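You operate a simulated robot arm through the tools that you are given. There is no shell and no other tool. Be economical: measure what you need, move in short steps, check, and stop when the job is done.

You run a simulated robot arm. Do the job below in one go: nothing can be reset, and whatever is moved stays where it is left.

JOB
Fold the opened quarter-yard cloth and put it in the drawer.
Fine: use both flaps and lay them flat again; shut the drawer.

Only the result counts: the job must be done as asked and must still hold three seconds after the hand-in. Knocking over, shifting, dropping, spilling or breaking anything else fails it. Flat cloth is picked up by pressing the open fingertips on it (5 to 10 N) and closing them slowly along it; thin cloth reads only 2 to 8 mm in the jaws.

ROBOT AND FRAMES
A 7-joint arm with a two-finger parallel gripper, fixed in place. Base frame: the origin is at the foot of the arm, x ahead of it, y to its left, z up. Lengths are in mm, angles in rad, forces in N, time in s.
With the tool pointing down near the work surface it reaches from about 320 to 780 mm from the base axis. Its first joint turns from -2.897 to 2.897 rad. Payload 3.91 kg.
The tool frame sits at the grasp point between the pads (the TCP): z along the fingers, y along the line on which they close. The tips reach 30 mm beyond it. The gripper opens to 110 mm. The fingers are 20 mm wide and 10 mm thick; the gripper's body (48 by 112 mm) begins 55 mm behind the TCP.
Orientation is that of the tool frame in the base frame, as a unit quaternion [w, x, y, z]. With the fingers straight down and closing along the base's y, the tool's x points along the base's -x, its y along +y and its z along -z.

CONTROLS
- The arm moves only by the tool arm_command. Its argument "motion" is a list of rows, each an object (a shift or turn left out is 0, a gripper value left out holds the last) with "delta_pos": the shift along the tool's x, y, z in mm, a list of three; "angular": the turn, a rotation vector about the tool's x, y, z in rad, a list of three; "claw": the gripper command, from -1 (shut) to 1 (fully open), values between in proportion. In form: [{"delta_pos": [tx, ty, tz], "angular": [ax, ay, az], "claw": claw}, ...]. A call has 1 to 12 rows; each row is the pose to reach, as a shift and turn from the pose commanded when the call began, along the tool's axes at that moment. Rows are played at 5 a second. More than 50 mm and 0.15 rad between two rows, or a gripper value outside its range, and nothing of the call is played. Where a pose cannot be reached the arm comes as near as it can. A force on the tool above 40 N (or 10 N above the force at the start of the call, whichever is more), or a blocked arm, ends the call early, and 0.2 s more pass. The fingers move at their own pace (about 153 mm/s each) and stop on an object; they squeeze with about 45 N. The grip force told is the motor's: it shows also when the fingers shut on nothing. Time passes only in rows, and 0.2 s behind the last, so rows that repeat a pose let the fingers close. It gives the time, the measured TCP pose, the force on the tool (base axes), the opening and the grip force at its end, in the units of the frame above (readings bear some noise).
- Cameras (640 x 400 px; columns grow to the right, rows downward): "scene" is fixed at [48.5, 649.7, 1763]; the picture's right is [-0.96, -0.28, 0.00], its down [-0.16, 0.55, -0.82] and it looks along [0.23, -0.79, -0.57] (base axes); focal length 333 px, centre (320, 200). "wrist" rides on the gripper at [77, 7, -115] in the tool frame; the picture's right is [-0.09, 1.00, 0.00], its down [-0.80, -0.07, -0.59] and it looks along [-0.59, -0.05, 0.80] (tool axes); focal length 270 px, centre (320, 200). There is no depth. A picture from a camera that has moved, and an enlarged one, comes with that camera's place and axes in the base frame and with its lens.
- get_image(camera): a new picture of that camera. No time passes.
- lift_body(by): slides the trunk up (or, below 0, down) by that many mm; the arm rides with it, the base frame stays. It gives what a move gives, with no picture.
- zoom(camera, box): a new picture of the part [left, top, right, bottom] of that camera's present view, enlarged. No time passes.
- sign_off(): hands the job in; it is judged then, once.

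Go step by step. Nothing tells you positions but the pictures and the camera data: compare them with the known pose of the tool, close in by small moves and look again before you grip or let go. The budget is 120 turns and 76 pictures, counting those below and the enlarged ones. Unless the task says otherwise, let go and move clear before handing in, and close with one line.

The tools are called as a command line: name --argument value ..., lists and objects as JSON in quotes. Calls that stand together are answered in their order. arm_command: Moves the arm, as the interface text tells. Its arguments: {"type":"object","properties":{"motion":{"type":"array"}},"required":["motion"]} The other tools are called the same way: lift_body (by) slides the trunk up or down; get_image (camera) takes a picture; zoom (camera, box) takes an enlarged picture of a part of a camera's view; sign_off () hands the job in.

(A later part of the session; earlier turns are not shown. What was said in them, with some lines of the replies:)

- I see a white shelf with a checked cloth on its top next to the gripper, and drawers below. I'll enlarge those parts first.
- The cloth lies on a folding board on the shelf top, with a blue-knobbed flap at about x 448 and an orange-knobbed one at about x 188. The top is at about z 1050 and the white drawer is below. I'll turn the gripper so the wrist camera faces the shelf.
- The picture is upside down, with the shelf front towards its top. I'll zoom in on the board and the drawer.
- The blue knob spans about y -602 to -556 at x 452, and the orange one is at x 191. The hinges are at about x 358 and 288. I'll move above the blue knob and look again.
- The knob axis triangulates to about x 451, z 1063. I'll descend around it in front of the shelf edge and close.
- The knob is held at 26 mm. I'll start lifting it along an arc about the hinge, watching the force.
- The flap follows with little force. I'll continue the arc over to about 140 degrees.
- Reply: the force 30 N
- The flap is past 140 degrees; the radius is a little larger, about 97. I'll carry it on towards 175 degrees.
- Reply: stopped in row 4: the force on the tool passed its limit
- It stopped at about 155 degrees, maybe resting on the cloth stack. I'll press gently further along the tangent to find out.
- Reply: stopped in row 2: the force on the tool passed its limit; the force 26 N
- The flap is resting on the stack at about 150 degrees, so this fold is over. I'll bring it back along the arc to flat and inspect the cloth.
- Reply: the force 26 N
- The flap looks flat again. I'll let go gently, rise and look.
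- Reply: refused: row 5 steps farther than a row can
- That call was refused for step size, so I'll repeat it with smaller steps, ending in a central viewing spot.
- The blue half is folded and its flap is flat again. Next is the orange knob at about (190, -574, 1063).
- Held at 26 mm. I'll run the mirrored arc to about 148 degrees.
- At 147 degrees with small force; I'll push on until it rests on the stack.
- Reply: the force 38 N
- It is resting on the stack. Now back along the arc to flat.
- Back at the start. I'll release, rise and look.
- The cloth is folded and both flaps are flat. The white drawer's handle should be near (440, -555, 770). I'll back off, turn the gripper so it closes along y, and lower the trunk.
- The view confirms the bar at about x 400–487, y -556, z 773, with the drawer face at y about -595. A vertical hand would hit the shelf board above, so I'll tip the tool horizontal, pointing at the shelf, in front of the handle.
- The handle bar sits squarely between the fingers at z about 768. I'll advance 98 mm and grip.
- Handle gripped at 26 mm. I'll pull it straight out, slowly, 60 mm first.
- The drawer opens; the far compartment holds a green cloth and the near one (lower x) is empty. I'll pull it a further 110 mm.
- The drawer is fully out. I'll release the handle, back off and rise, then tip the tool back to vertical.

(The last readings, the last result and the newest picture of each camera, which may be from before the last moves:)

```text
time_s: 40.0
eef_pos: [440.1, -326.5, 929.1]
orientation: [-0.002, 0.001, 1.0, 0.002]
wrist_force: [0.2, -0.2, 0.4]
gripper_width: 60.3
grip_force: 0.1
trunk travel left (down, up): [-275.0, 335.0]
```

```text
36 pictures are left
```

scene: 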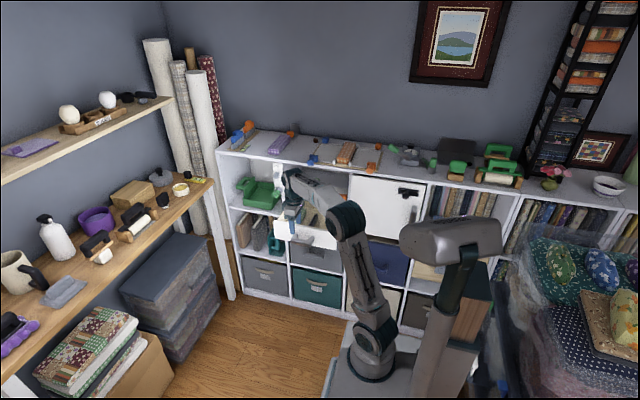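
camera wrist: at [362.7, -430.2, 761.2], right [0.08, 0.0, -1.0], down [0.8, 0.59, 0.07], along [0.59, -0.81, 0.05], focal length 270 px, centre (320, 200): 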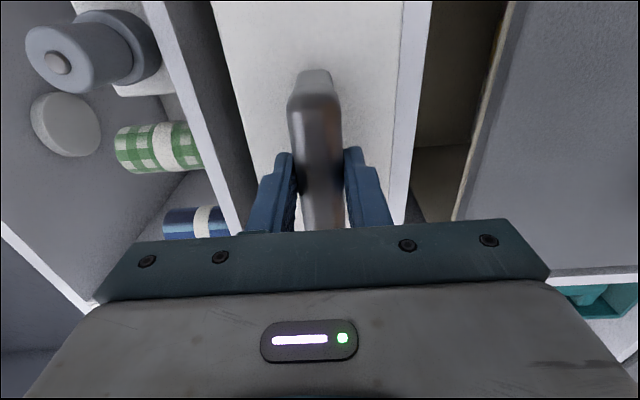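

I'll raise the trunk again, then turn the gripper so the camera faces the shelf and view the drawer and cloth from above.

lift_body --by 300

arm_command --motion '[{"delta_pos": [10, 0, -10], "angular": [0, 0, 0.143]}, {"delta_pos": [20, 0, -20], "angular": [0, 0, 0.286]}, {"delta_pos": [30, 0, -30], "angular": [0, 0, 0.429]}, {"delta_pos": [40, -10, -40], "angular": [0, 0, 0.571]}, {"delta_pos": [50, -20, -50], "angular": [0, 0, 0.714]}, {"delta_pos": [60, -40, -50], "angular": [0, 0, 0.857]}, {"delta_pos": [70, -60, -50], "angular": [0, 0, 1.0]}, {"delta_pos": [80, -80, -50], "angular": [0, 0, 1.143]}, {"delta_pos": [90, -100, -50], "angular": [0, 0, 1.285]}, {"delta_pos": [100, -120, -50], "angular": [0, 0, 1.428]}, {"delta_pos": [110, -140, -50], "angular": [0, 0, 1.571]}]'

get_image --camera "wrist"

zoom --camera "scene" --box '[310, 130, 390, 180]'

```text
time_s: 43.0
eef_pos: [441.3, -325.3, 1229.4]
orientation: [-0.003, 0.001, 1.0, 0.0]
wrist_force: [-0.5, 0.0, -0.8]
gripper_width: 60.5
grip_force: 0.0
trunk travel left (down, up): [-575.0, 35.0]
```

```text
time_s: 45.4
eef_pos: [329.0, -466.3, 1279.7]
orientation: [-0.002, 0.709, 0.705, -0.001]
wrist_force: [-0.5, -1.3, -0.2]
gripper_width: 60.7
grip_force: 0.0
trunk travel left (down, up): [-575.0, 35.0]
```

```text
35 pictures are left
camera wrist: at [336.8, -388.3, 1393.6], right [1.0, -0.09, -0.01], down [-0.07, -0.8, 0.59], along [-0.06, -0.59, -0.8], focal length 270 px, centre (320, 200)
```

wrist: 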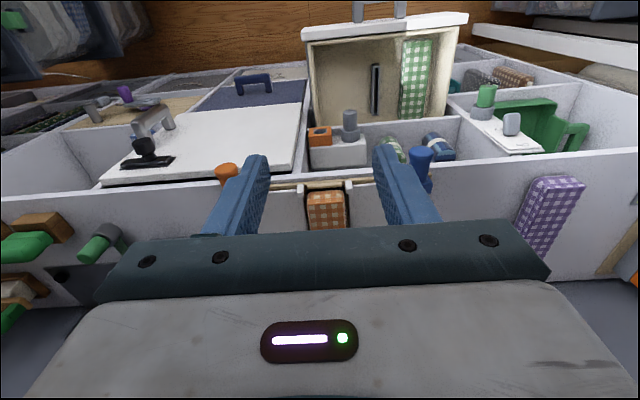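

```text
8.00 times, centred on (350, 155) of scene
camera zoom: at [48.5, 649.7, 1763.0], right [-0.96, -0.28, 0.0], down [-0.16, 0.55, -0.82], along [0.23, -0.79, -0.57], focal length 2660 px, centre (80, 560)
```

zoom: 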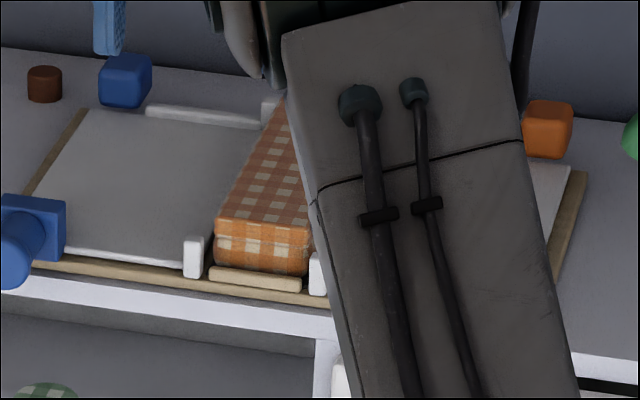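

The drawer interior spans about x 312–558, with a divider near x 435 and the low-x compartment empty. A grey knob of the niche device overhangs it, so I'll zoom in to measure.

zoom --camera "wrist" --box '[290, 0, 480, 119]'

zoom --camera "scene" --box '[268, 180, 364, 240]'

zoom --camera "wrist" --box '[250, 100, 410, 200]'

```text
3.36 times, centred on (385, 60) of wrist
camera zoom: at [336.8, -388.3, 1393.6], right [1.0, -0.09, -0.01], down [-0.07, -0.8, 0.59], along [-0.06, -0.59, -0.8], focal length 908 px, centre (102, 672)
```

zoom: 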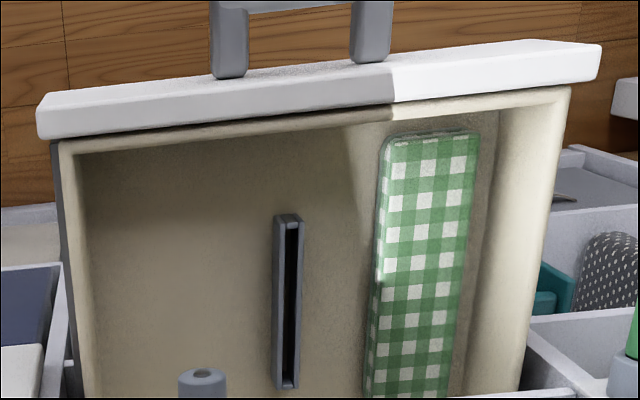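

```text
6.67 times, centred on (316, 210) of scene
camera zoom: at [48.5, 649.7, 1763.0], right [-0.96, -0.28, 0.0], down [-0.16, 0.55, -0.82], along [0.23, -0.79, -0.57], focal length 2217 px, centre (347, 133)
```

zoom: 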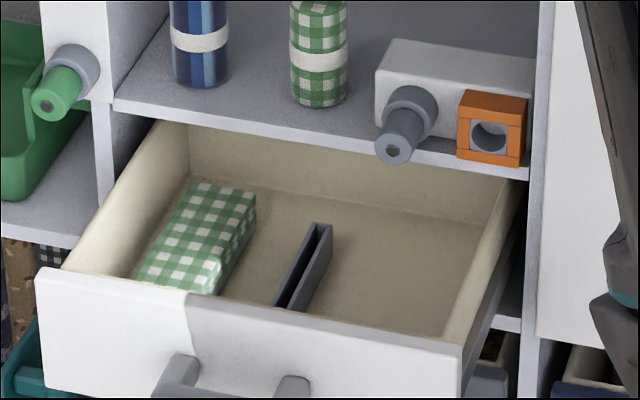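

```text
4.00 times, centred on (330, 150) of wrist
camera zoom: at [336.8, -388.3, 1393.6], right [1.0, -0.09, -0.01], down [-0.07, -0.8, 0.59], along [-0.06, -0.59, -0.8], focal length 1081 px, centre (280, 400)
```

zoom: 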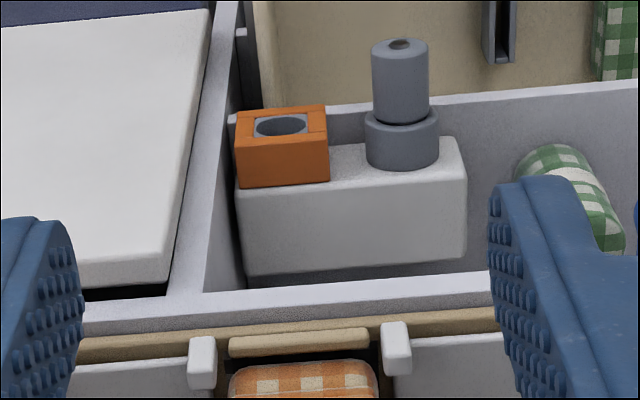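

The drawer floor runs back under the shelf, and the last pull met no stop, so the drawer can come out further to clear the overhanging knob. I'll lower the closed fingers just inside its front wall and push outward.

arm_command --motion '[{"delta_pos": [-3, 20, 0], "claw": -1}, {"delta_pos": [-7, 50, 0]}, {"delta_pos": [-9, 81, 0]}]'

lift_body --by -330

get_image --camera "wrist"

```text
time_s: 46.2
eef_pos: [411.3, -474.0, 1281.7]
orientation: [-0.002, 0.708, 0.706, -0.002]
wrist_force: [0.4, -1.1, 0.3]
gripper_width: 0.0
grip_force: 37.5
trunk travel left (down, up): [-575.0, 35.0]
```

```text
time_s: 49.5
eef_pos: [410.1, -473.5, 951.0]
orientation: [-0.002, 0.709, 0.706, -0.002]
wrist_force: [-0.2, 0.1, -0.2]
gripper_width: 0.0
grip_force: 37.9
trunk travel left (down, up): [-245.0, 365.0]
```

```text
30 pictures are left
camera wrist: at [417.8, -395.6, 1064.1], right [1.0, -0.09, -0.01], down [-0.07, -0.8, 0.59], along [-0.06, -0.59, -0.8], focal length 270 px, centre (320, 200)
```

wrist: 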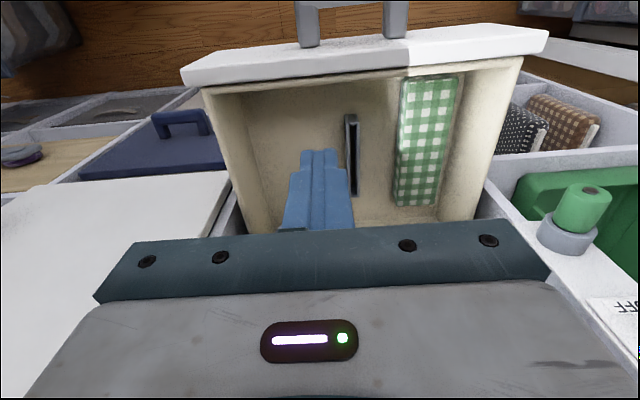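

The front wall's inner rim is at about y -448, clear of the fingers. I'll go down inside and push outward.

arm_command --motion '[{"delta_pos": [-4, 0, 40]}, {"delta_pos": [-4, 0, 80]}, {"delta_pos": [-4, 0, 121]}, {"delta_pos": [10, 0, 121]}, {"delta_pos": [25, 0, 121]}, {"delta_pos": [40, 0, 121]}, {"delta_pos": [55, 0, 121]}, {"delta_pos": [70, 0, 121]}, {"delta_pos": [85, 0, 121]}]'

get_image --camera "wrist"

```text
time_s: 51.5
eef_pos: [410.6, -391.4, 829.3]
orientation: [0.0, 0.709, 0.705, -0.002]
wrist_force: [3.3, -21.3, 1.0]
gripper_width: 0.0
grip_force: 37.4
trunk travel left (down, up): [-245.0, 365.0]
```

```text
29 pictures are left
camera wrist: at [417.3, -313.8, 942.6], right [1.0, -0.1, 0.0], down [-0.07, -0.8, 0.6], along [-0.06, -0.6, -0.8], focal length 270 px, centre (320, 200)
```

wrist: 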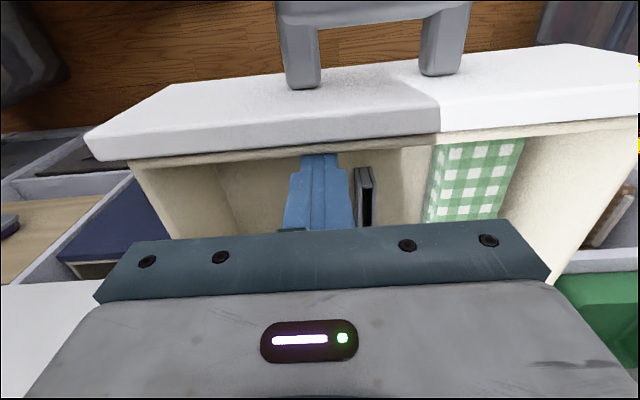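

The drawer moved out about 65 mm more. I'll back off the wall, rise and check.

arm_command --motion '[{"delta_pos": [-10, 0, 0]}, {"delta_pos": [-10, 0, -40]}, {"delta_pos": [-10, 0, -80]}, {"delta_pos": [-10, 0, -120]}, {"delta_pos": [0, -15, -160]}]'

lift_body --by 330

get_image --camera "wrist"

zoom --camera "scene" --box '[260, 130, 388, 250]'

```text
time_s: 52.7
eef_pos: [397.5, -387.9, 989.8]
orientation: [-0.003, 0.709, 0.705, -0.002]
wrist_force: [0.6, 0.2, -0.8]
gripper_width: 0.0
grip_force: 37.6
trunk travel left (down, up): [-245.0, 365.0]
```

```text
time_s: 55.9
eef_pos: [397.7, -388.4, 1320.6]
orientation: [-0.001, 0.709, 0.706, -0.001]
wrist_force: [-0.1, 0.5, 1.0]
gripper_width: 0.0
grip_force: 37.8
trunk travel left (down, up): [-575.0, 35.0]
```

```text
28 pictures are left
camera wrist: at [405.4, -310.6, 1433.0], right [1.0, -0.09, -0.01], down [-0.07, -0.8, 0.59], along [-0.06, -0.59, -0.8], focal length 270 px, centre (320, 200)
```

wrist: 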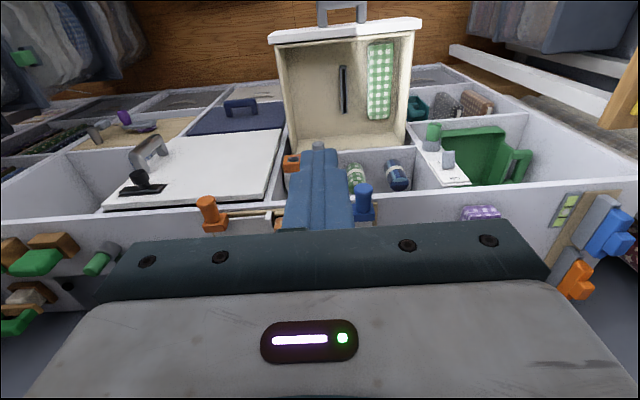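

```text
3.33 times, centred on (324, 190) of scene
camera zoom: at [48.5, 649.7, 1763.0], right [-0.96, -0.28, 0.0], down [-0.16, 0.55, -0.82], along [0.23, -0.79, -0.57], focal length 1109 px, centre (307, 233)
```

zoom: 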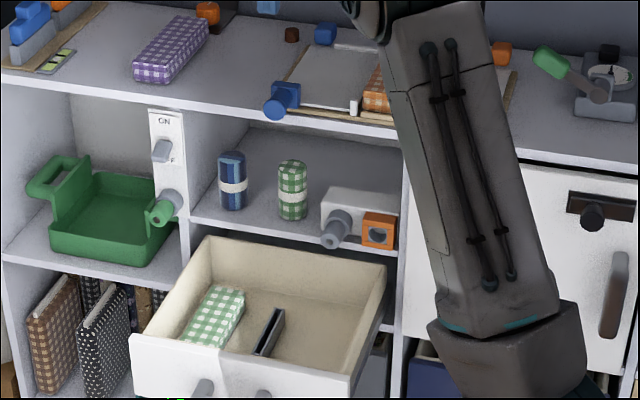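

The whole drawer interior is exposed now, y about -378 to -606. I'll go over the folded cloth at about (323, -668) with the fingers open.

arm_command --motion '[{"delta_pos": [-40, -11, 10], "claw": 1}, {"delta_pos": [-80, -22, 20]}, {"delta_pos": [-120, -33, 40]}, {"delta_pos": [-160, -44, 60]}, {"delta_pos": [-200, -55, 80]}, {"delta_pos": [-240, -66, 100]}, {"delta_pos": [-265, -72, 130]}, {"delta_pos": [-280, -75, 160]}]'

get_image --camera "wrist"

zoom --camera "scene" --box '[290, 115, 402, 185]'

```text
time_s: 57.7
eef_pos: [312.7, -646.7, 1154.0]
orientation: [-0.003, 0.709, 0.705, -0.002]
wrist_force: [-0.6, -0.2, -0.4]
gripper_width: 110.1
grip_force: 0.1
out of reach, approached as far as the arm can: row 6, 7, 8
trunk travel left (down, up): [-575.0, 35.0]
```

```text
26 pictures are left
camera wrist: at [321.0, -568.9, 1267.8], right [1.0, -0.09, 0.0], down [-0.07, -0.8, 0.59], along [-0.06, -0.59, -0.8], focal length 270 px, centre (320, 200)
```

wrist: 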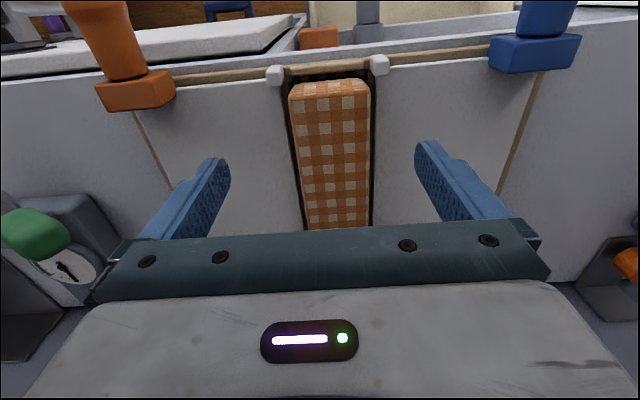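

```text
5.71 times, centred on (346, 150) of scene
camera zoom: at [48.5, 649.7, 1763.0], right [-0.96, -0.28, 0.0], down [-0.16, 0.55, -0.82], along [0.23, -0.79, -0.57], focal length 1900 px, centre (171, 486)
```

zoom: 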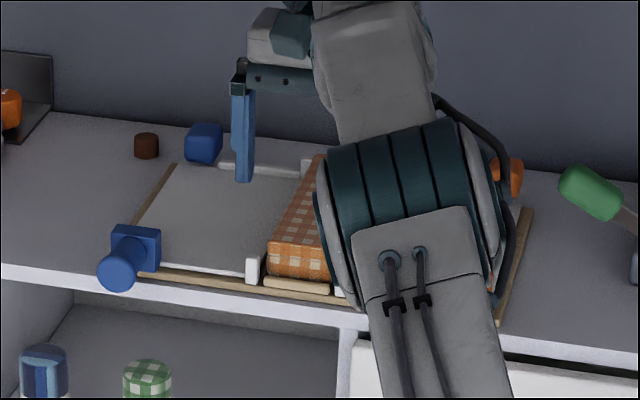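

The hand is near its reach limit at this height, but the cloth lies centred at x 321, starting at y about -615. I'll go lower, where reach should improve, and see where the hand ends up.

arm_command --motion '[{"delta_pos": [0, 4, 15]}, {"delta_pos": [0, 8, 30]}]'

```text
time_s: 58.3
eef_pos: [323.1, -647.5, 1123.5]
orientation: [-0.002, 0.708, 0.706, -0.001]
wrist_force: [0.6, 0.4, 0.2]
gripper_width: 110.2
grip_force: 0.0
trunk travel left (down, up): [-575.0, 35.0]
```

arm_command --motion '[{"delta_pos": [-12, -1, 8]}, {"delta_pos": [-24, -2, 15]}]'

```text
time_s: 58.9
eef_pos: [317.7, -660.1, 1111.8]
orientation: [-0.001, 0.708, 0.706, -0.002]
wrist_force: [-0.5, 1.0, -0.2]
gripper_width: 110.3
grip_force: 0.1
out of reach, approached as far as the arm can: row 2
trunk travel left (down, up): [-575.0, 35.0]
```

Reach grows as the arm works lower relative to its shoulder, so I'll raise the trunk 33 mm and come down with the arm.

lift_body --by 33

arm_command --motion '[{"delta_pos": [0, 2, 15]}, {"delta_pos": [0, 3, 35]}, {"delta_pos": [-8, 4, 45]}, {"delta_pos": [-12, 4, 48]}]'

```text
time_s: 59.7
eef_pos: [317.2, -660.9, 1143.7]
orientation: [-0.003, 0.709, 0.705, -0.001]
wrist_force: [-0.3, -0.4, -0.3]
gripper_width: 110.1
grip_force: 0.1
trunk travel left (down, up): [-608.0, 2.0]
```

```text
time_s: 60.7
eef_pos: [321.8, -668.8, 1100.5]
orientation: [-0.001, 0.709, 0.706, -0.002]
wrist_force: [0.0, -0.3, -0.5]
gripper_width: 109.8
grip_force: 0.1
out of reach, approached as far as the arm can: row 4
trunk travel left (down, up): [-608.0, 2.0]
```

arm_command --motion '[{"delta_pos": [0, 0, 4]}, {"delta_pos": [0, 0, 8]}, {"delta_pos": [0, 0, 11]}]'

get_image --camera "wrist"

zoom --camera "scene" --box '[310, 130, 374, 170]'

```text
time_s: 61.5
eef_pos: [321.9, -668.2, 1093.9]
orientation: [0.004, 0.708, 0.706, -0.003]
wrist_force: [4.3, -5.5, 32.7]
gripper_width: 109.7
grip_force: 0.0
trunk travel left (down, up): [-608.0, 2.0]
```

```text
24 pictures are left
camera wrist: at [328.6, -590.0, 1206.7], right [1.0, -0.09, 0.0], down [-0.07, -0.79, 0.6], along [-0.05, -0.6, -0.8], focal length 270 px, centre (320, 200)
```

wrist: 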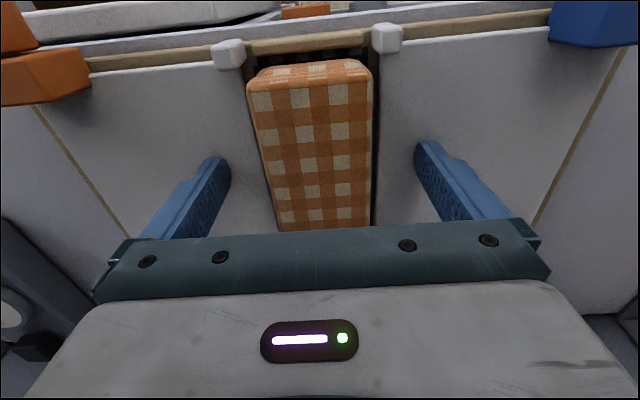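

```text
10.00 times, centred on (342, 150) of scene
camera zoom: at [48.5, 649.7, 1763.0], right [-0.96, -0.28, 0.0], down [-0.16, 0.55, -0.82], along [0.23, -0.79, -0.57], focal length 3326 px, centre (100, 700)
```

zoom: 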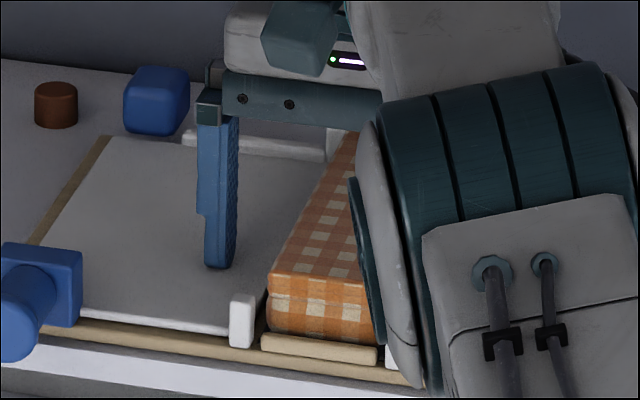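

The tips touch the flaps at z about 1064. I'll rise a few mm and close slowly on the cloth's sides.

arm_command --motion '[{"delta_pos": [0, 0, -6.5]}, {"delta_pos": [0, 0, -6.5], "claw": 0.6}, {"delta_pos": [0, 0, -6.5], "claw": 0.3}, {"delta_pos": [0, 0, -6.5], "claw": 0.1}, {"delta_pos": [0, 0, -6.5], "claw": -0.2}, {"delta_pos": [0, 0, -6.5], "claw": -0.6}, {"delta_pos": [0, 0, -6.5], "claw": -1}, {"delta_pos": [0, 0, -6.5], "claw": -1}]'

get_image --camera "wrist"

```text
time_s: 63.3
eef_pos: [320.6, -667.4, 1093.7]
orientation: [-0.002, 0.709, 0.705, -0.002]
wrist_force: [6.4, 5.9, 8.6]
gripper_width: 55.5
grip_force: 44.4
trunk travel left (down, up): [-608.0, 2.0]
```

```text
22 pictures are left
camera wrist: at [328.8, -590.3, 1207.6], right [1.0, -0.09, -0.01], down [-0.07, -0.8, 0.59], along [-0.06, -0.59, -0.8], focal length 270 px, centre (320, 200)
```

wrist: 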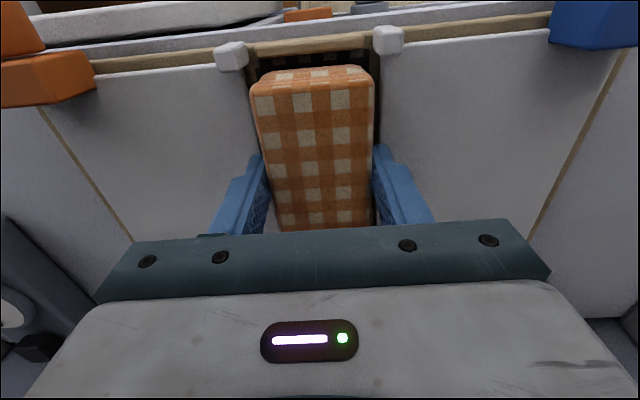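

The cloth is gripped at 55 mm. I'll lift it slowly, easing outward.

arm_command --motion '[{"delta_pos": [0, 0, -8]}, {"delta_pos": [2, 0, -18]}, {"delta_pos": [8, 0, -30]}, {"delta_pos": [16, 0, -45]}, {"delta_pos": [30, 0, -60]}]'

get_image --camera "wrist"

zoom --camera "scene" --box '[290, 110, 402, 180]'

```text
time_s: 64.5
eef_pos: [323.6, -638.1, 1153.5]
orientation: [-0.001, 0.708, 0.706, -0.002]
wrist_force: [-0.1, -0.2, -1.8]
gripper_width: 55.2
grip_force: 44.7
trunk travel left (down, up): [-608.0, 2.0]
```

```text
21 pictures are left
camera wrist: at [330.4, -560.6, 1266.6], right [1.0, -0.09, -0.01], down [-0.07, -0.8, 0.59], along [-0.06, -0.59, -0.8], focal length 270 px, centre (320, 200)
```

wrist: 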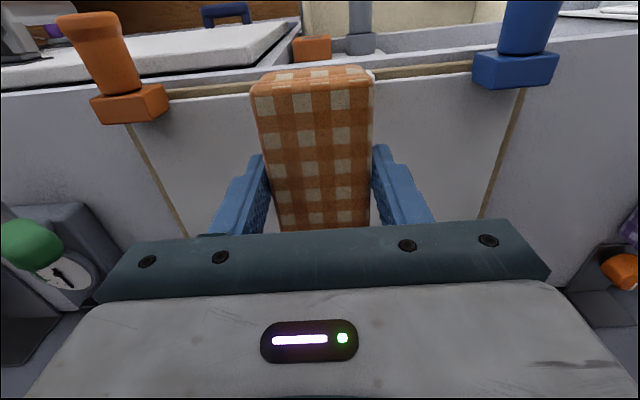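

```text
5.71 times, centred on (346, 145) of scene
camera zoom: at [48.5, 649.7, 1763.0], right [-0.96, -0.28, 0.0], down [-0.16, 0.55, -0.82], along [0.23, -0.79, -0.57], focal length 1900 px, centre (171, 514)
```

zoom: 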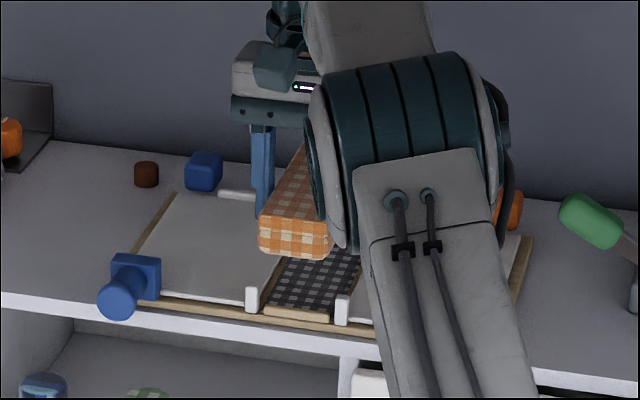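

The cloth is lifted cleanly as a stiff block reaching about 50 mm in front of and 90 mm behind the grip. I'll carry it out over the drawer to about (382, -445), then lower the trunk.

arm_command --motion '[{"delta_pos": [35, 0, -5]}, {"delta_pos": [70, 10, -5]}, {"delta_pos": [105, 25, -5]}, {"delta_pos": [140, 40, -5]}, {"delta_pos": [170, 52, -5]}, {"delta_pos": [193, 58, -5]}]'

lift_body --by -255

get_image --camera "wrist"

zoom --camera "scene" --box '[260, 150, 388, 250]'

```text
time_s: 65.9
eef_pos: [379.3, -444.8, 1158.6]
orientation: [-0.001, 0.709, 0.705, -0.003]
wrist_force: [-0.6, 0.3, -2.6]
gripper_width: 55.4
grip_force: 45.1
trunk travel left (down, up): [-608.0, 2.0]
```

```text
time_s: 68.5
eef_pos: [379.6, -443.9, 903.6]
orientation: [-0.002, 0.709, 0.705, -0.002]
wrist_force: [1.2, 3.3, 9.8]
gripper_width: 55.1
grip_force: 45.1
trunk travel left (down, up): [-353.0, 257.0]
```

```text
19 pictures are left
camera wrist: at [386.8, -366.4, 1018.1], right [1.0, -0.09, 0.0], down [-0.07, -0.8, 0.6], along [-0.06, -0.59, -0.8], focal length 270 px, centre (320, 200)
```

wrist: 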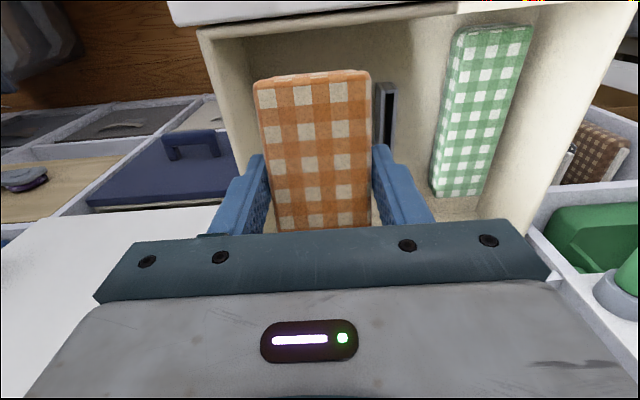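

```text
4.00 times, centred on (324, 200) of scene
camera zoom: at [48.5, 649.7, 1763.0], right [-0.96, -0.28, 0.0], down [-0.16, 0.55, -0.82], along [0.23, -0.79, -0.57], focal length 1330 px, centre (304, 200)
```

zoom: 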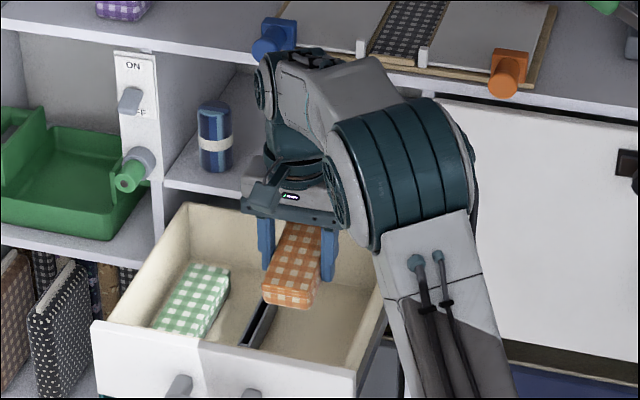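

The upward force of 10 N may be a light touch or just settling, so I'll ease outward a little and re-read.

arm_command --motion '[{"delta_pos": [3, 0, -2]}, {"delta_pos": [6, 0, -2]}, {"delta_pos": [6, 0, -2]}]'

zoom --camera "scene" --box '[308, 180, 372, 225]'

```text
time_s: 69.3
eef_pos: [379.0, -439.9, 905.4]
orientation: [-0.003, 0.71, 0.705, -0.001]
wrist_force: [0.0, -0.9, -1.0]
gripper_width: 55.5
grip_force: 45.0
trunk travel left (down, up): [-353.0, 257.0]
```

```text
8.89 times, centred on (340, 202) of scene
camera zoom: at [48.5, 649.7, 1763.0], right [-0.96, -0.28, 0.0], down [-0.16, 0.55, -0.82], along [0.23, -0.79, -0.57], focal length 2956 px, centre (142, 178)
```

zoom: 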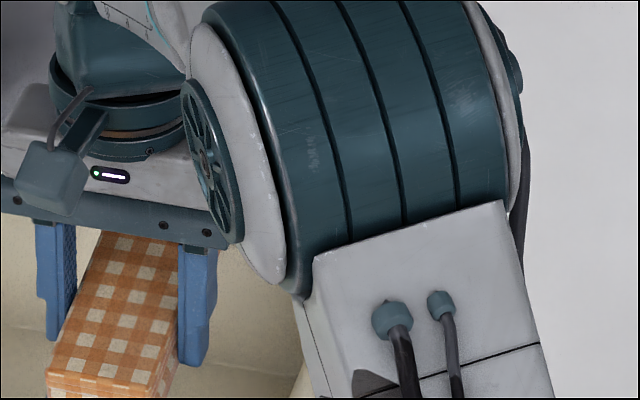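

The force is gone. The cloth's rear may nearly reach the niche knob (x 360–388), so I'll rise, shift to x 424, lower past the knob level, and slide back underneath it.

arm_command --motion '[{"delta_pos": [0, 0, -20]}, {"delta_pos": [0, 0, -38]}, {"delta_pos": [0, 23, -38]}, {"delta_pos": [0, 45, -38]}, {"delta_pos": [0, 45, -15]}, {"delta_pos": [0, 45, 5]}, {"delta_pos": [0, 45, 25]}, {"delta_pos": [0, 45, 40]}, {"delta_pos": [0, 45, 55]}]'

get_image --camera "wrist"

zoom --camera "scene" --box '[260, 150, 388, 250]'

```text
time_s: 71.3
eef_pos: [422.8, -439.6, 850.1]
orientation: [-0.002, 0.708, 0.706, -0.002]
wrist_force: [0.1, -0.2, -0.5]
gripper_width: 55.4
grip_force: 45.2
trunk travel left (down, up): [-353.0, 257.0]
```

```text
16 pictures are left
camera wrist: at [430.6, -362.2, 963.8], right [1.0, -0.09, 0.0], down [-0.07, -0.8, 0.59], along [-0.06, -0.59, -0.8], focal length 270 px, centre (320, 200)
```

wrist: 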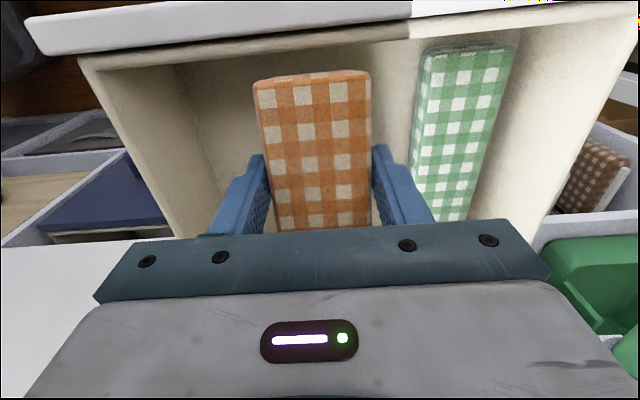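

```text
4.00 times, centred on (324, 200) of scene
camera zoom: at [48.5, 649.7, 1763.0], right [-0.96, -0.28, 0.0], down [-0.16, 0.55, -0.82], along [0.23, -0.79, -0.57], focal length 1330 px, centre (304, 200)
```

zoom: 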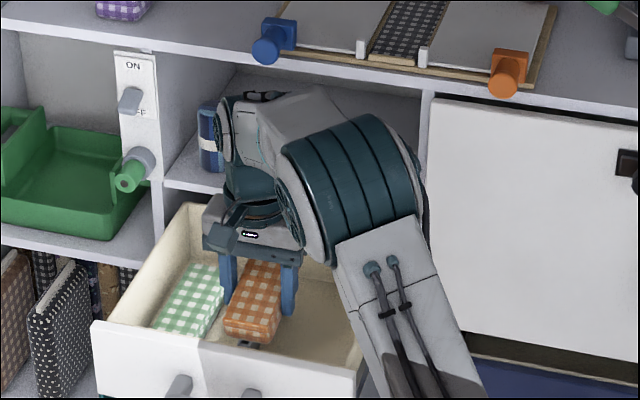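

Clear and without force. I'll slide back to x 381 and lower to just above the floor.

arm_command --motion '[{"delta_pos": [0, -14, 0]}, {"delta_pos": [0, -28, 0]}, {"delta_pos": [0, -42, 0]}, {"delta_pos": [0, -42, 18]}, {"delta_pos": [0, -42, 36]}, {"delta_pos": [0, -42, 50]}]'

get_image --camera "wrist"

```text
time_s: 72.7
eef_pos: [383.1, -438.2, 801.1]
orientation: [-0.001, 0.708, 0.706, -0.002]
wrist_force: [0.1, 0.3, -1.5]
gripper_width: 55.5
grip_force: 44.5
trunk travel left (down, up): [-353.0, 257.0]
```

```text
14 pictures are left
camera wrist: at [389.8, -360.5, 913.8], right [1.0, -0.09, 0.0], down [-0.07, -0.8, 0.59], along [-0.06, -0.59, -0.8], focal length 270 px, centre (320, 200)
```

wrist: 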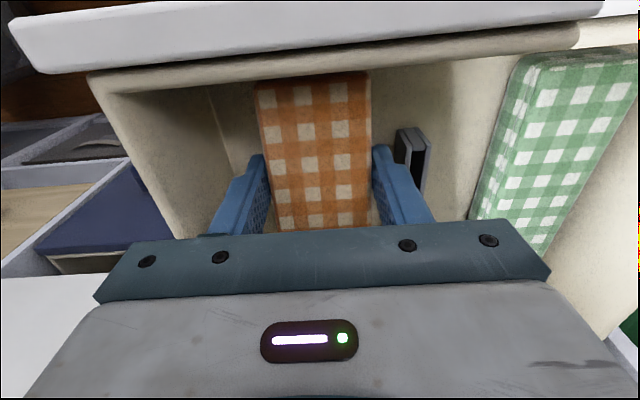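

The cloth front is close to the front wall. I'll shift 8 mm back and lower gently until contact.

arm_command --motion '[{"delta_pos": [-8, 0, 4]}, {"delta_pos": [-8, 0, 12]}, {"delta_pos": [-8, 0, 18]}, {"delta_pos": [-8, 0, 22]}, {"delta_pos": [-8, 0, 26]}]'

```text
time_s: 73.9
eef_pos: [382.0, -447.3, 777.8]
orientation: [0.0, 0.708, 0.706, -0.001]
wrist_force: [-1.9, 1.6, 12.0]
gripper_width: 55.3
grip_force: 45.1
trunk travel left (down, up): [-353.0, 257.0]
```

Contact on the floor. I'll open slightly and rise straight up.

arm_command --motion '[{"delta_pos": [0, 0, 0], "claw": 0.15}, {"delta_pos": [0, 0, 0], "claw": 0.28}, {"delta_pos": [0, 0, -1], "claw": 0.28}, {"delta_pos": [0, 0, -15]}, {"delta_pos": [0, 0, -40]}, {"delta_pos": [0, 0, -80]}, {"delta_pos": [0, 0, -120]}, {"delta_pos": [10, 0, -160]}]'

get_image --camera "wrist"

```text
time_s: 75.7
eef_pos: [380.8, -436.8, 935.7]
orientation: [-0.002, 0.709, 0.705, -0.002]
wrist_force: [-0.2, -1.0, -0.3]
gripper_width: 70.4
grip_force: 0.1
trunk travel left (down, up): [-353.0, 257.0]
```

```text
13 pictures are left
camera wrist: at [389.0, -359.2, 1049.1], right [1.0, -0.09, 0.0], down [-0.07, -0.8, 0.59], along [-0.06, -0.59, -0.8], focal length 270 px, centre (320, 200)
```

wrist: 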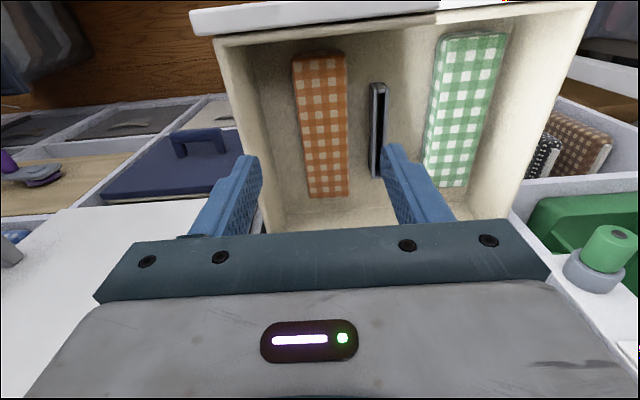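

The cloth lies flat in its compartment. To shut the drawer I'll turn the tool horizontal again, with the fingers closed, and push the drawer face above the handle bar.

arm_command --motion '[{"delta_pos": [0, 0, -20], "angular": [0, 0, -0.143], "claw": -1}, {"delta_pos": [10, 5, -30], "angular": [0, 0, -0.286]}, {"delta_pos": [25, 10, -30], "angular": [0, 0, -0.429]}, {"delta_pos": [40, 17, -30], "angular": [0, 0, -0.571]}, {"delta_pos": [55, 24, -30], "angular": [0, 0, -0.714]}, {"delta_pos": [70, 31, -30], "angular": [0, 0, -0.857]}, {"delta_pos": [85, 38, -30], "angular": [0, 0, -1.0]}, {"delta_pos": [97, 45, -30], "angular": [0, 0, -1.143]}, {"delta_pos": [107, 52, -30], "angular": [0, 0, -1.285]}, {"delta_pos": [117, 57, -30], "angular": [0, 0, -1.428]}, {"delta_pos": [122, 57, -30], "angular": [0, 0, -1.571]}]'

arm_command --motion '[{"angular": [0.143, 0, 0]}, {"angular": [0.286, 0, 0]}, {"angular": [0.429, 0, 0]}, {"angular": [0.571, 0, 0]}, {"angular": [0.714, 0, 0]}, {"angular": [0.857, 0, 0]}, {"angular": [1.0, 0, 0]}, {"angular": [1.143, 0, 0]}, {"angular": [1.285, 0, 0]}, {"angular": [1.428, 0, 0]}, {"angular": [1.571, 0, 0]}]'

get_image --camera "wrist"

```text
time_s: 78.1
eef_pos: [439.2, -315.2, 964.5]
orientation: [-0.003, 0.0, 1.0, 0.0]
wrist_force: [0.4, -0.2, -1.4]
gripper_width: 0.2
grip_force: 37.7
trunk travel left (down, up): [-353.0, 257.0]
```

```text
time_s: 80.5
eef_pos: [439.5, -315.5, 964.9]
orientation: [0.002, 0.0, -0.706, 0.708]
wrist_force: [-0.1, 0.0, -0.1]
gripper_width: 0.0
grip_force: 37.5
trunk travel left (down, up): [-353.0, 257.0]
```

```text
12 pictures are left
camera wrist: at [363.6, -199.5, 956.9], right [0.08, 0.0, -1.0], down [0.8, 0.59, 0.07], along [0.59, -0.81, 0.05], focal length 270 px, centre (320, 200)
```

wrist: 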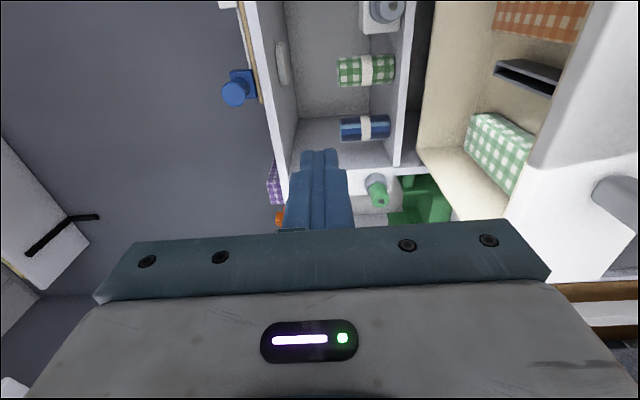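

I'll shift out slightly and lower the trunk to put the fist at z 812, in front of the face and above the handle bar.

arm_command --motion '[{"delta_pos": [0, 0, -8]}]'

lift_body --by -152

get_image --camera "wrist"

```text
time_s: 80.9
eef_pos: [439.2, -307.1, 965.3]
orientation: [0.003, 0.0, -0.707, 0.708]
wrist_force: [-0.3, 0.0, 0.0]
gripper_width: 0.0
grip_force: 37.7
trunk travel left (down, up): [-353.0, 257.0]
```

```text
time_s: 82.7
eef_pos: [439.7, -306.3, 811.8]
orientation: [-0.003, -0.001, 0.707, -0.707]
wrist_force: [0.8, 0.1, -0.1]
gripper_width: 0.0
grip_force: 37.3
trunk travel left (down, up): [-201.0, 409.0]
```

```text
11 pictures are left
camera wrist: at [363.0, -191.6, 805.4], right [0.08, 0.0, -1.0], down [0.8, 0.59, 0.07], along [0.59, -0.81, 0.05], focal length 270 px, centre (320, 200)
```

wrist: 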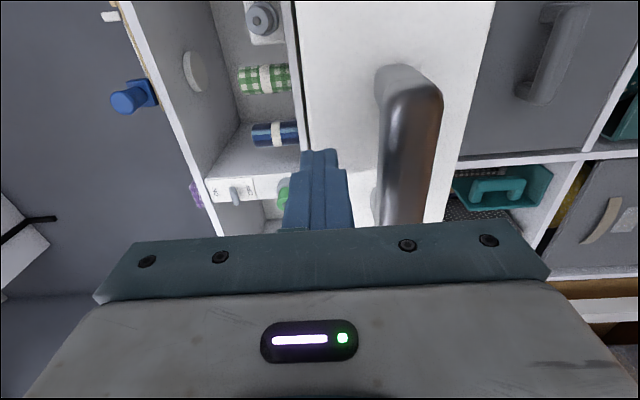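

The fist is slightly high on the face, so I'll drop 7 mm and push the drawer in steadily.

arm_command --motion '[{"delta_pos": [0, 7, 0]}, {"delta_pos": [0, 7, 12]}, {"delta_pos": [0, 7, 25]}, {"delta_pos": [0, 7, 40]}, {"delta_pos": [0, 7, 60]}, {"delta_pos": [0, 7, 80]}, {"delta_pos": [0, 7, 100]}, {"delta_pos": [0, 7, 120]}, {"delta_pos": [0, 7, 140]}, {"delta_pos": [0, 7, 160]}, {"delta_pos": [0, 7, 180]}, {"delta_pos": [0, 7, 200]}]'

get_image --camera "wrist"

```text
time_s: 85.3
eef_pos: [438.0, -508.5, 805.7]
orientation: [0.004, 0.0, -0.706, 0.708]
wrist_force: [-1.2, -0.7, 0.3]
gripper_width: 0.0
grip_force: 37.7
trunk travel left (down, up): [-201.0, 409.0]
```

```text
10 pictures are left
camera wrist: at [360.9, -392.4, 797.5], right [0.08, 0.0, -1.0], down [0.8, 0.59, 0.07], along [0.59, -0.81, 0.05], focal length 270 px, centre (320, 200)
```

wrist: 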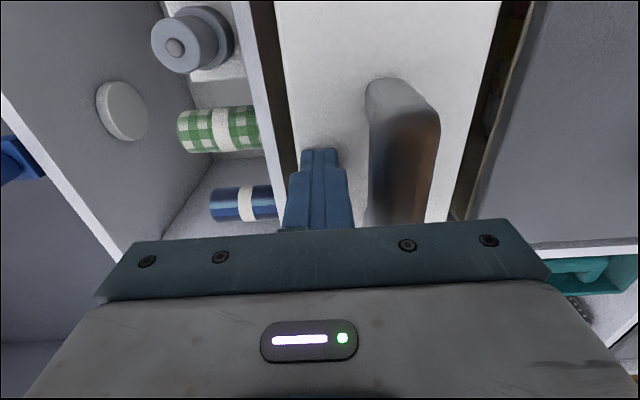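

The drawer slides in well. I'll push the remaining distance in small steps until it stops.

arm_command --motion '[{"delta_pos": [0, 0, 10]}, {"delta_pos": [0, 0, 20]}, {"delta_pos": [0, 0, 30]}, {"delta_pos": [0, 0, 40]}, {"delta_pos": [0, 0, 48]}, {"delta_pos": [0, 0, 54]}, {"delta_pos": [0, 0, 60]}, {"delta_pos": [0, 0, 65]}]'

zoom --camera "scene" --box '[260, 150, 388, 250]'

```text
time_s: 87.1
eef_pos: [438.8, -571.4, 805.5]
orientation: [-0.003, -0.001, 0.707, -0.707]
wrist_force: [1.2, 0.2, 0.4]
gripper_width: 0.1
grip_force: 37.5
trunk travel left (down, up): [-201.0, 409.0]
```

```text
4.00 times, centred on (324, 200) of scene
camera zoom: at [48.5, 649.7, 1763.0], right [-0.96, -0.28, 0.0], down [-0.16, 0.55, -0.82], along [0.23, -0.79, -0.57], focal length 1330 px, centre (304, 200)
```

zoom: 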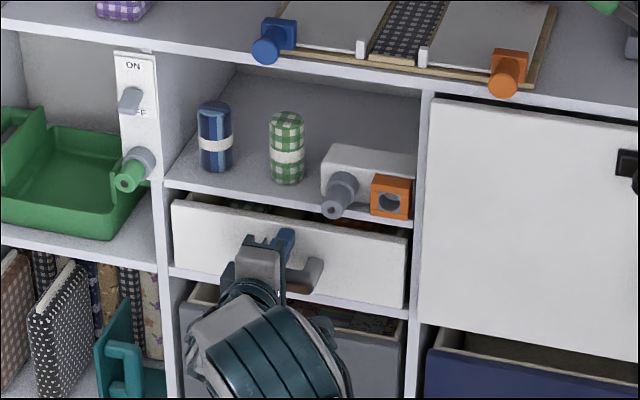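

It looks nearly as at the start, but there is no resistance yet. I'll push on a few mm at a time.

arm_command --motion '[{"delta_pos": [0, 0, 3]}, {"delta_pos": [0, 0, 6]}, {"delta_pos": [0, 0, 9]}, {"delta_pos": [0, 0, 12]}, {"delta_pos": [0, 0, 15]}]'

get_image --camera "wrist"

```text
time_s: 87.7
eef_pos: [438.0, -572.6, 805.7]
orientation: [0.003, 0.001, -0.707, 0.707]
wrist_force: [-9.0, 35.5, 5.9]
gripper_width: 0.2
grip_force: 38.1
trunk travel left (down, up): [-201.0, 409.0]
stopped in row 2: the force on the tool passed its limit (the readings are from after the stop); the commanded pose is now the measured one
```

```text
8 pictures are left
camera wrist: at [362.3, -456.8, 798.4], right [0.08, 0.0, -1.0], down [0.8, 0.59, 0.07], along [0.59, -0.81, 0.05], focal length 270 px, centre (320, 200)
```

wrist: 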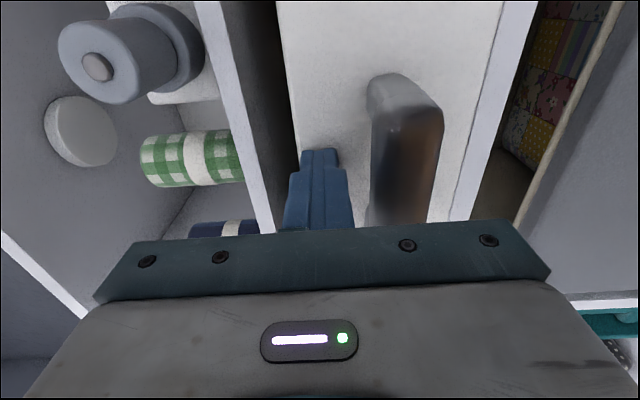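

The drawer has hit its stop at 35 N, so it is shut. I'll back away from it and check the whole scene.

arm_command --motion '[{"delta_pos": [0, 0, -15]}, {"delta_pos": [0, 0, -45]}, {"delta_pos": [0, 0, -85]}, {"delta_pos": [0, 0, -125]}, {"delta_pos": [0, 0, -165]}]'

zoom --camera "scene" --box '[260, 130, 388, 250]'

get_image --camera "scene"

```text
time_s: 88.9
eef_pos: [440.7, -412.0, 805.8]
orientation: [-0.004, 0.001, 0.709, -0.705]
wrist_force: [0.1, 0.2, -0.3]
gripper_width: 0.1
grip_force: 37.6
trunk travel left (down, up): [-201.0, 409.0]
```

```text
3.33 times, centred on (324, 190) of scene
camera zoom: at [48.5, 649.7, 1763.0], right [-0.96, -0.28, 0.0], down [-0.16, 0.55, -0.82], along [0.23, -0.79, -0.57], focal length 1109 px, centre (307, 233)
```

zoom: 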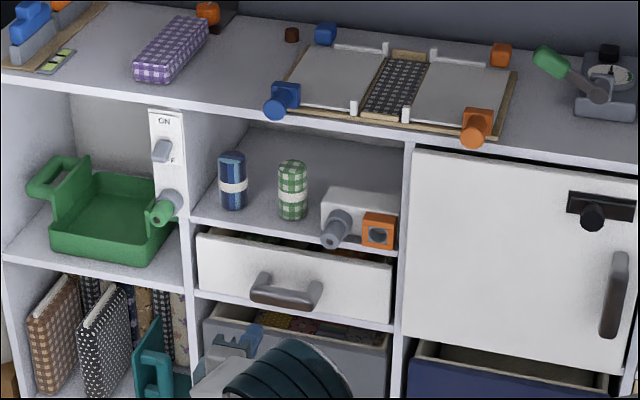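

```text
6 pictures are left
```

scene: 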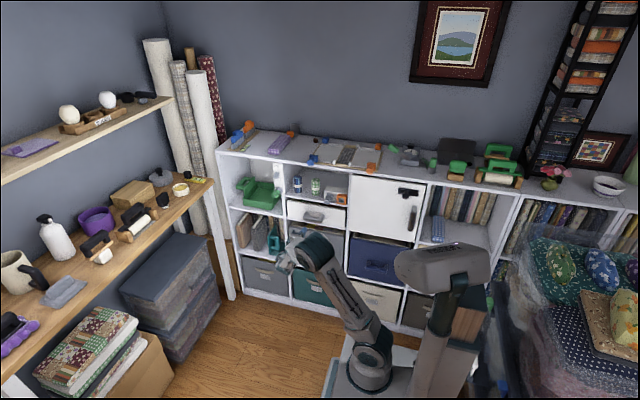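

The drawer is shut, both flaps lie flat, nothing else has moved, and the hand is clear. I'm handing in.

sign_off

```text
The job is handed in.
```

I folded the cloth with both flaps, laid the flaps flat again, and put the folded cloth in the white drawer. The drawer is shut against its stop.
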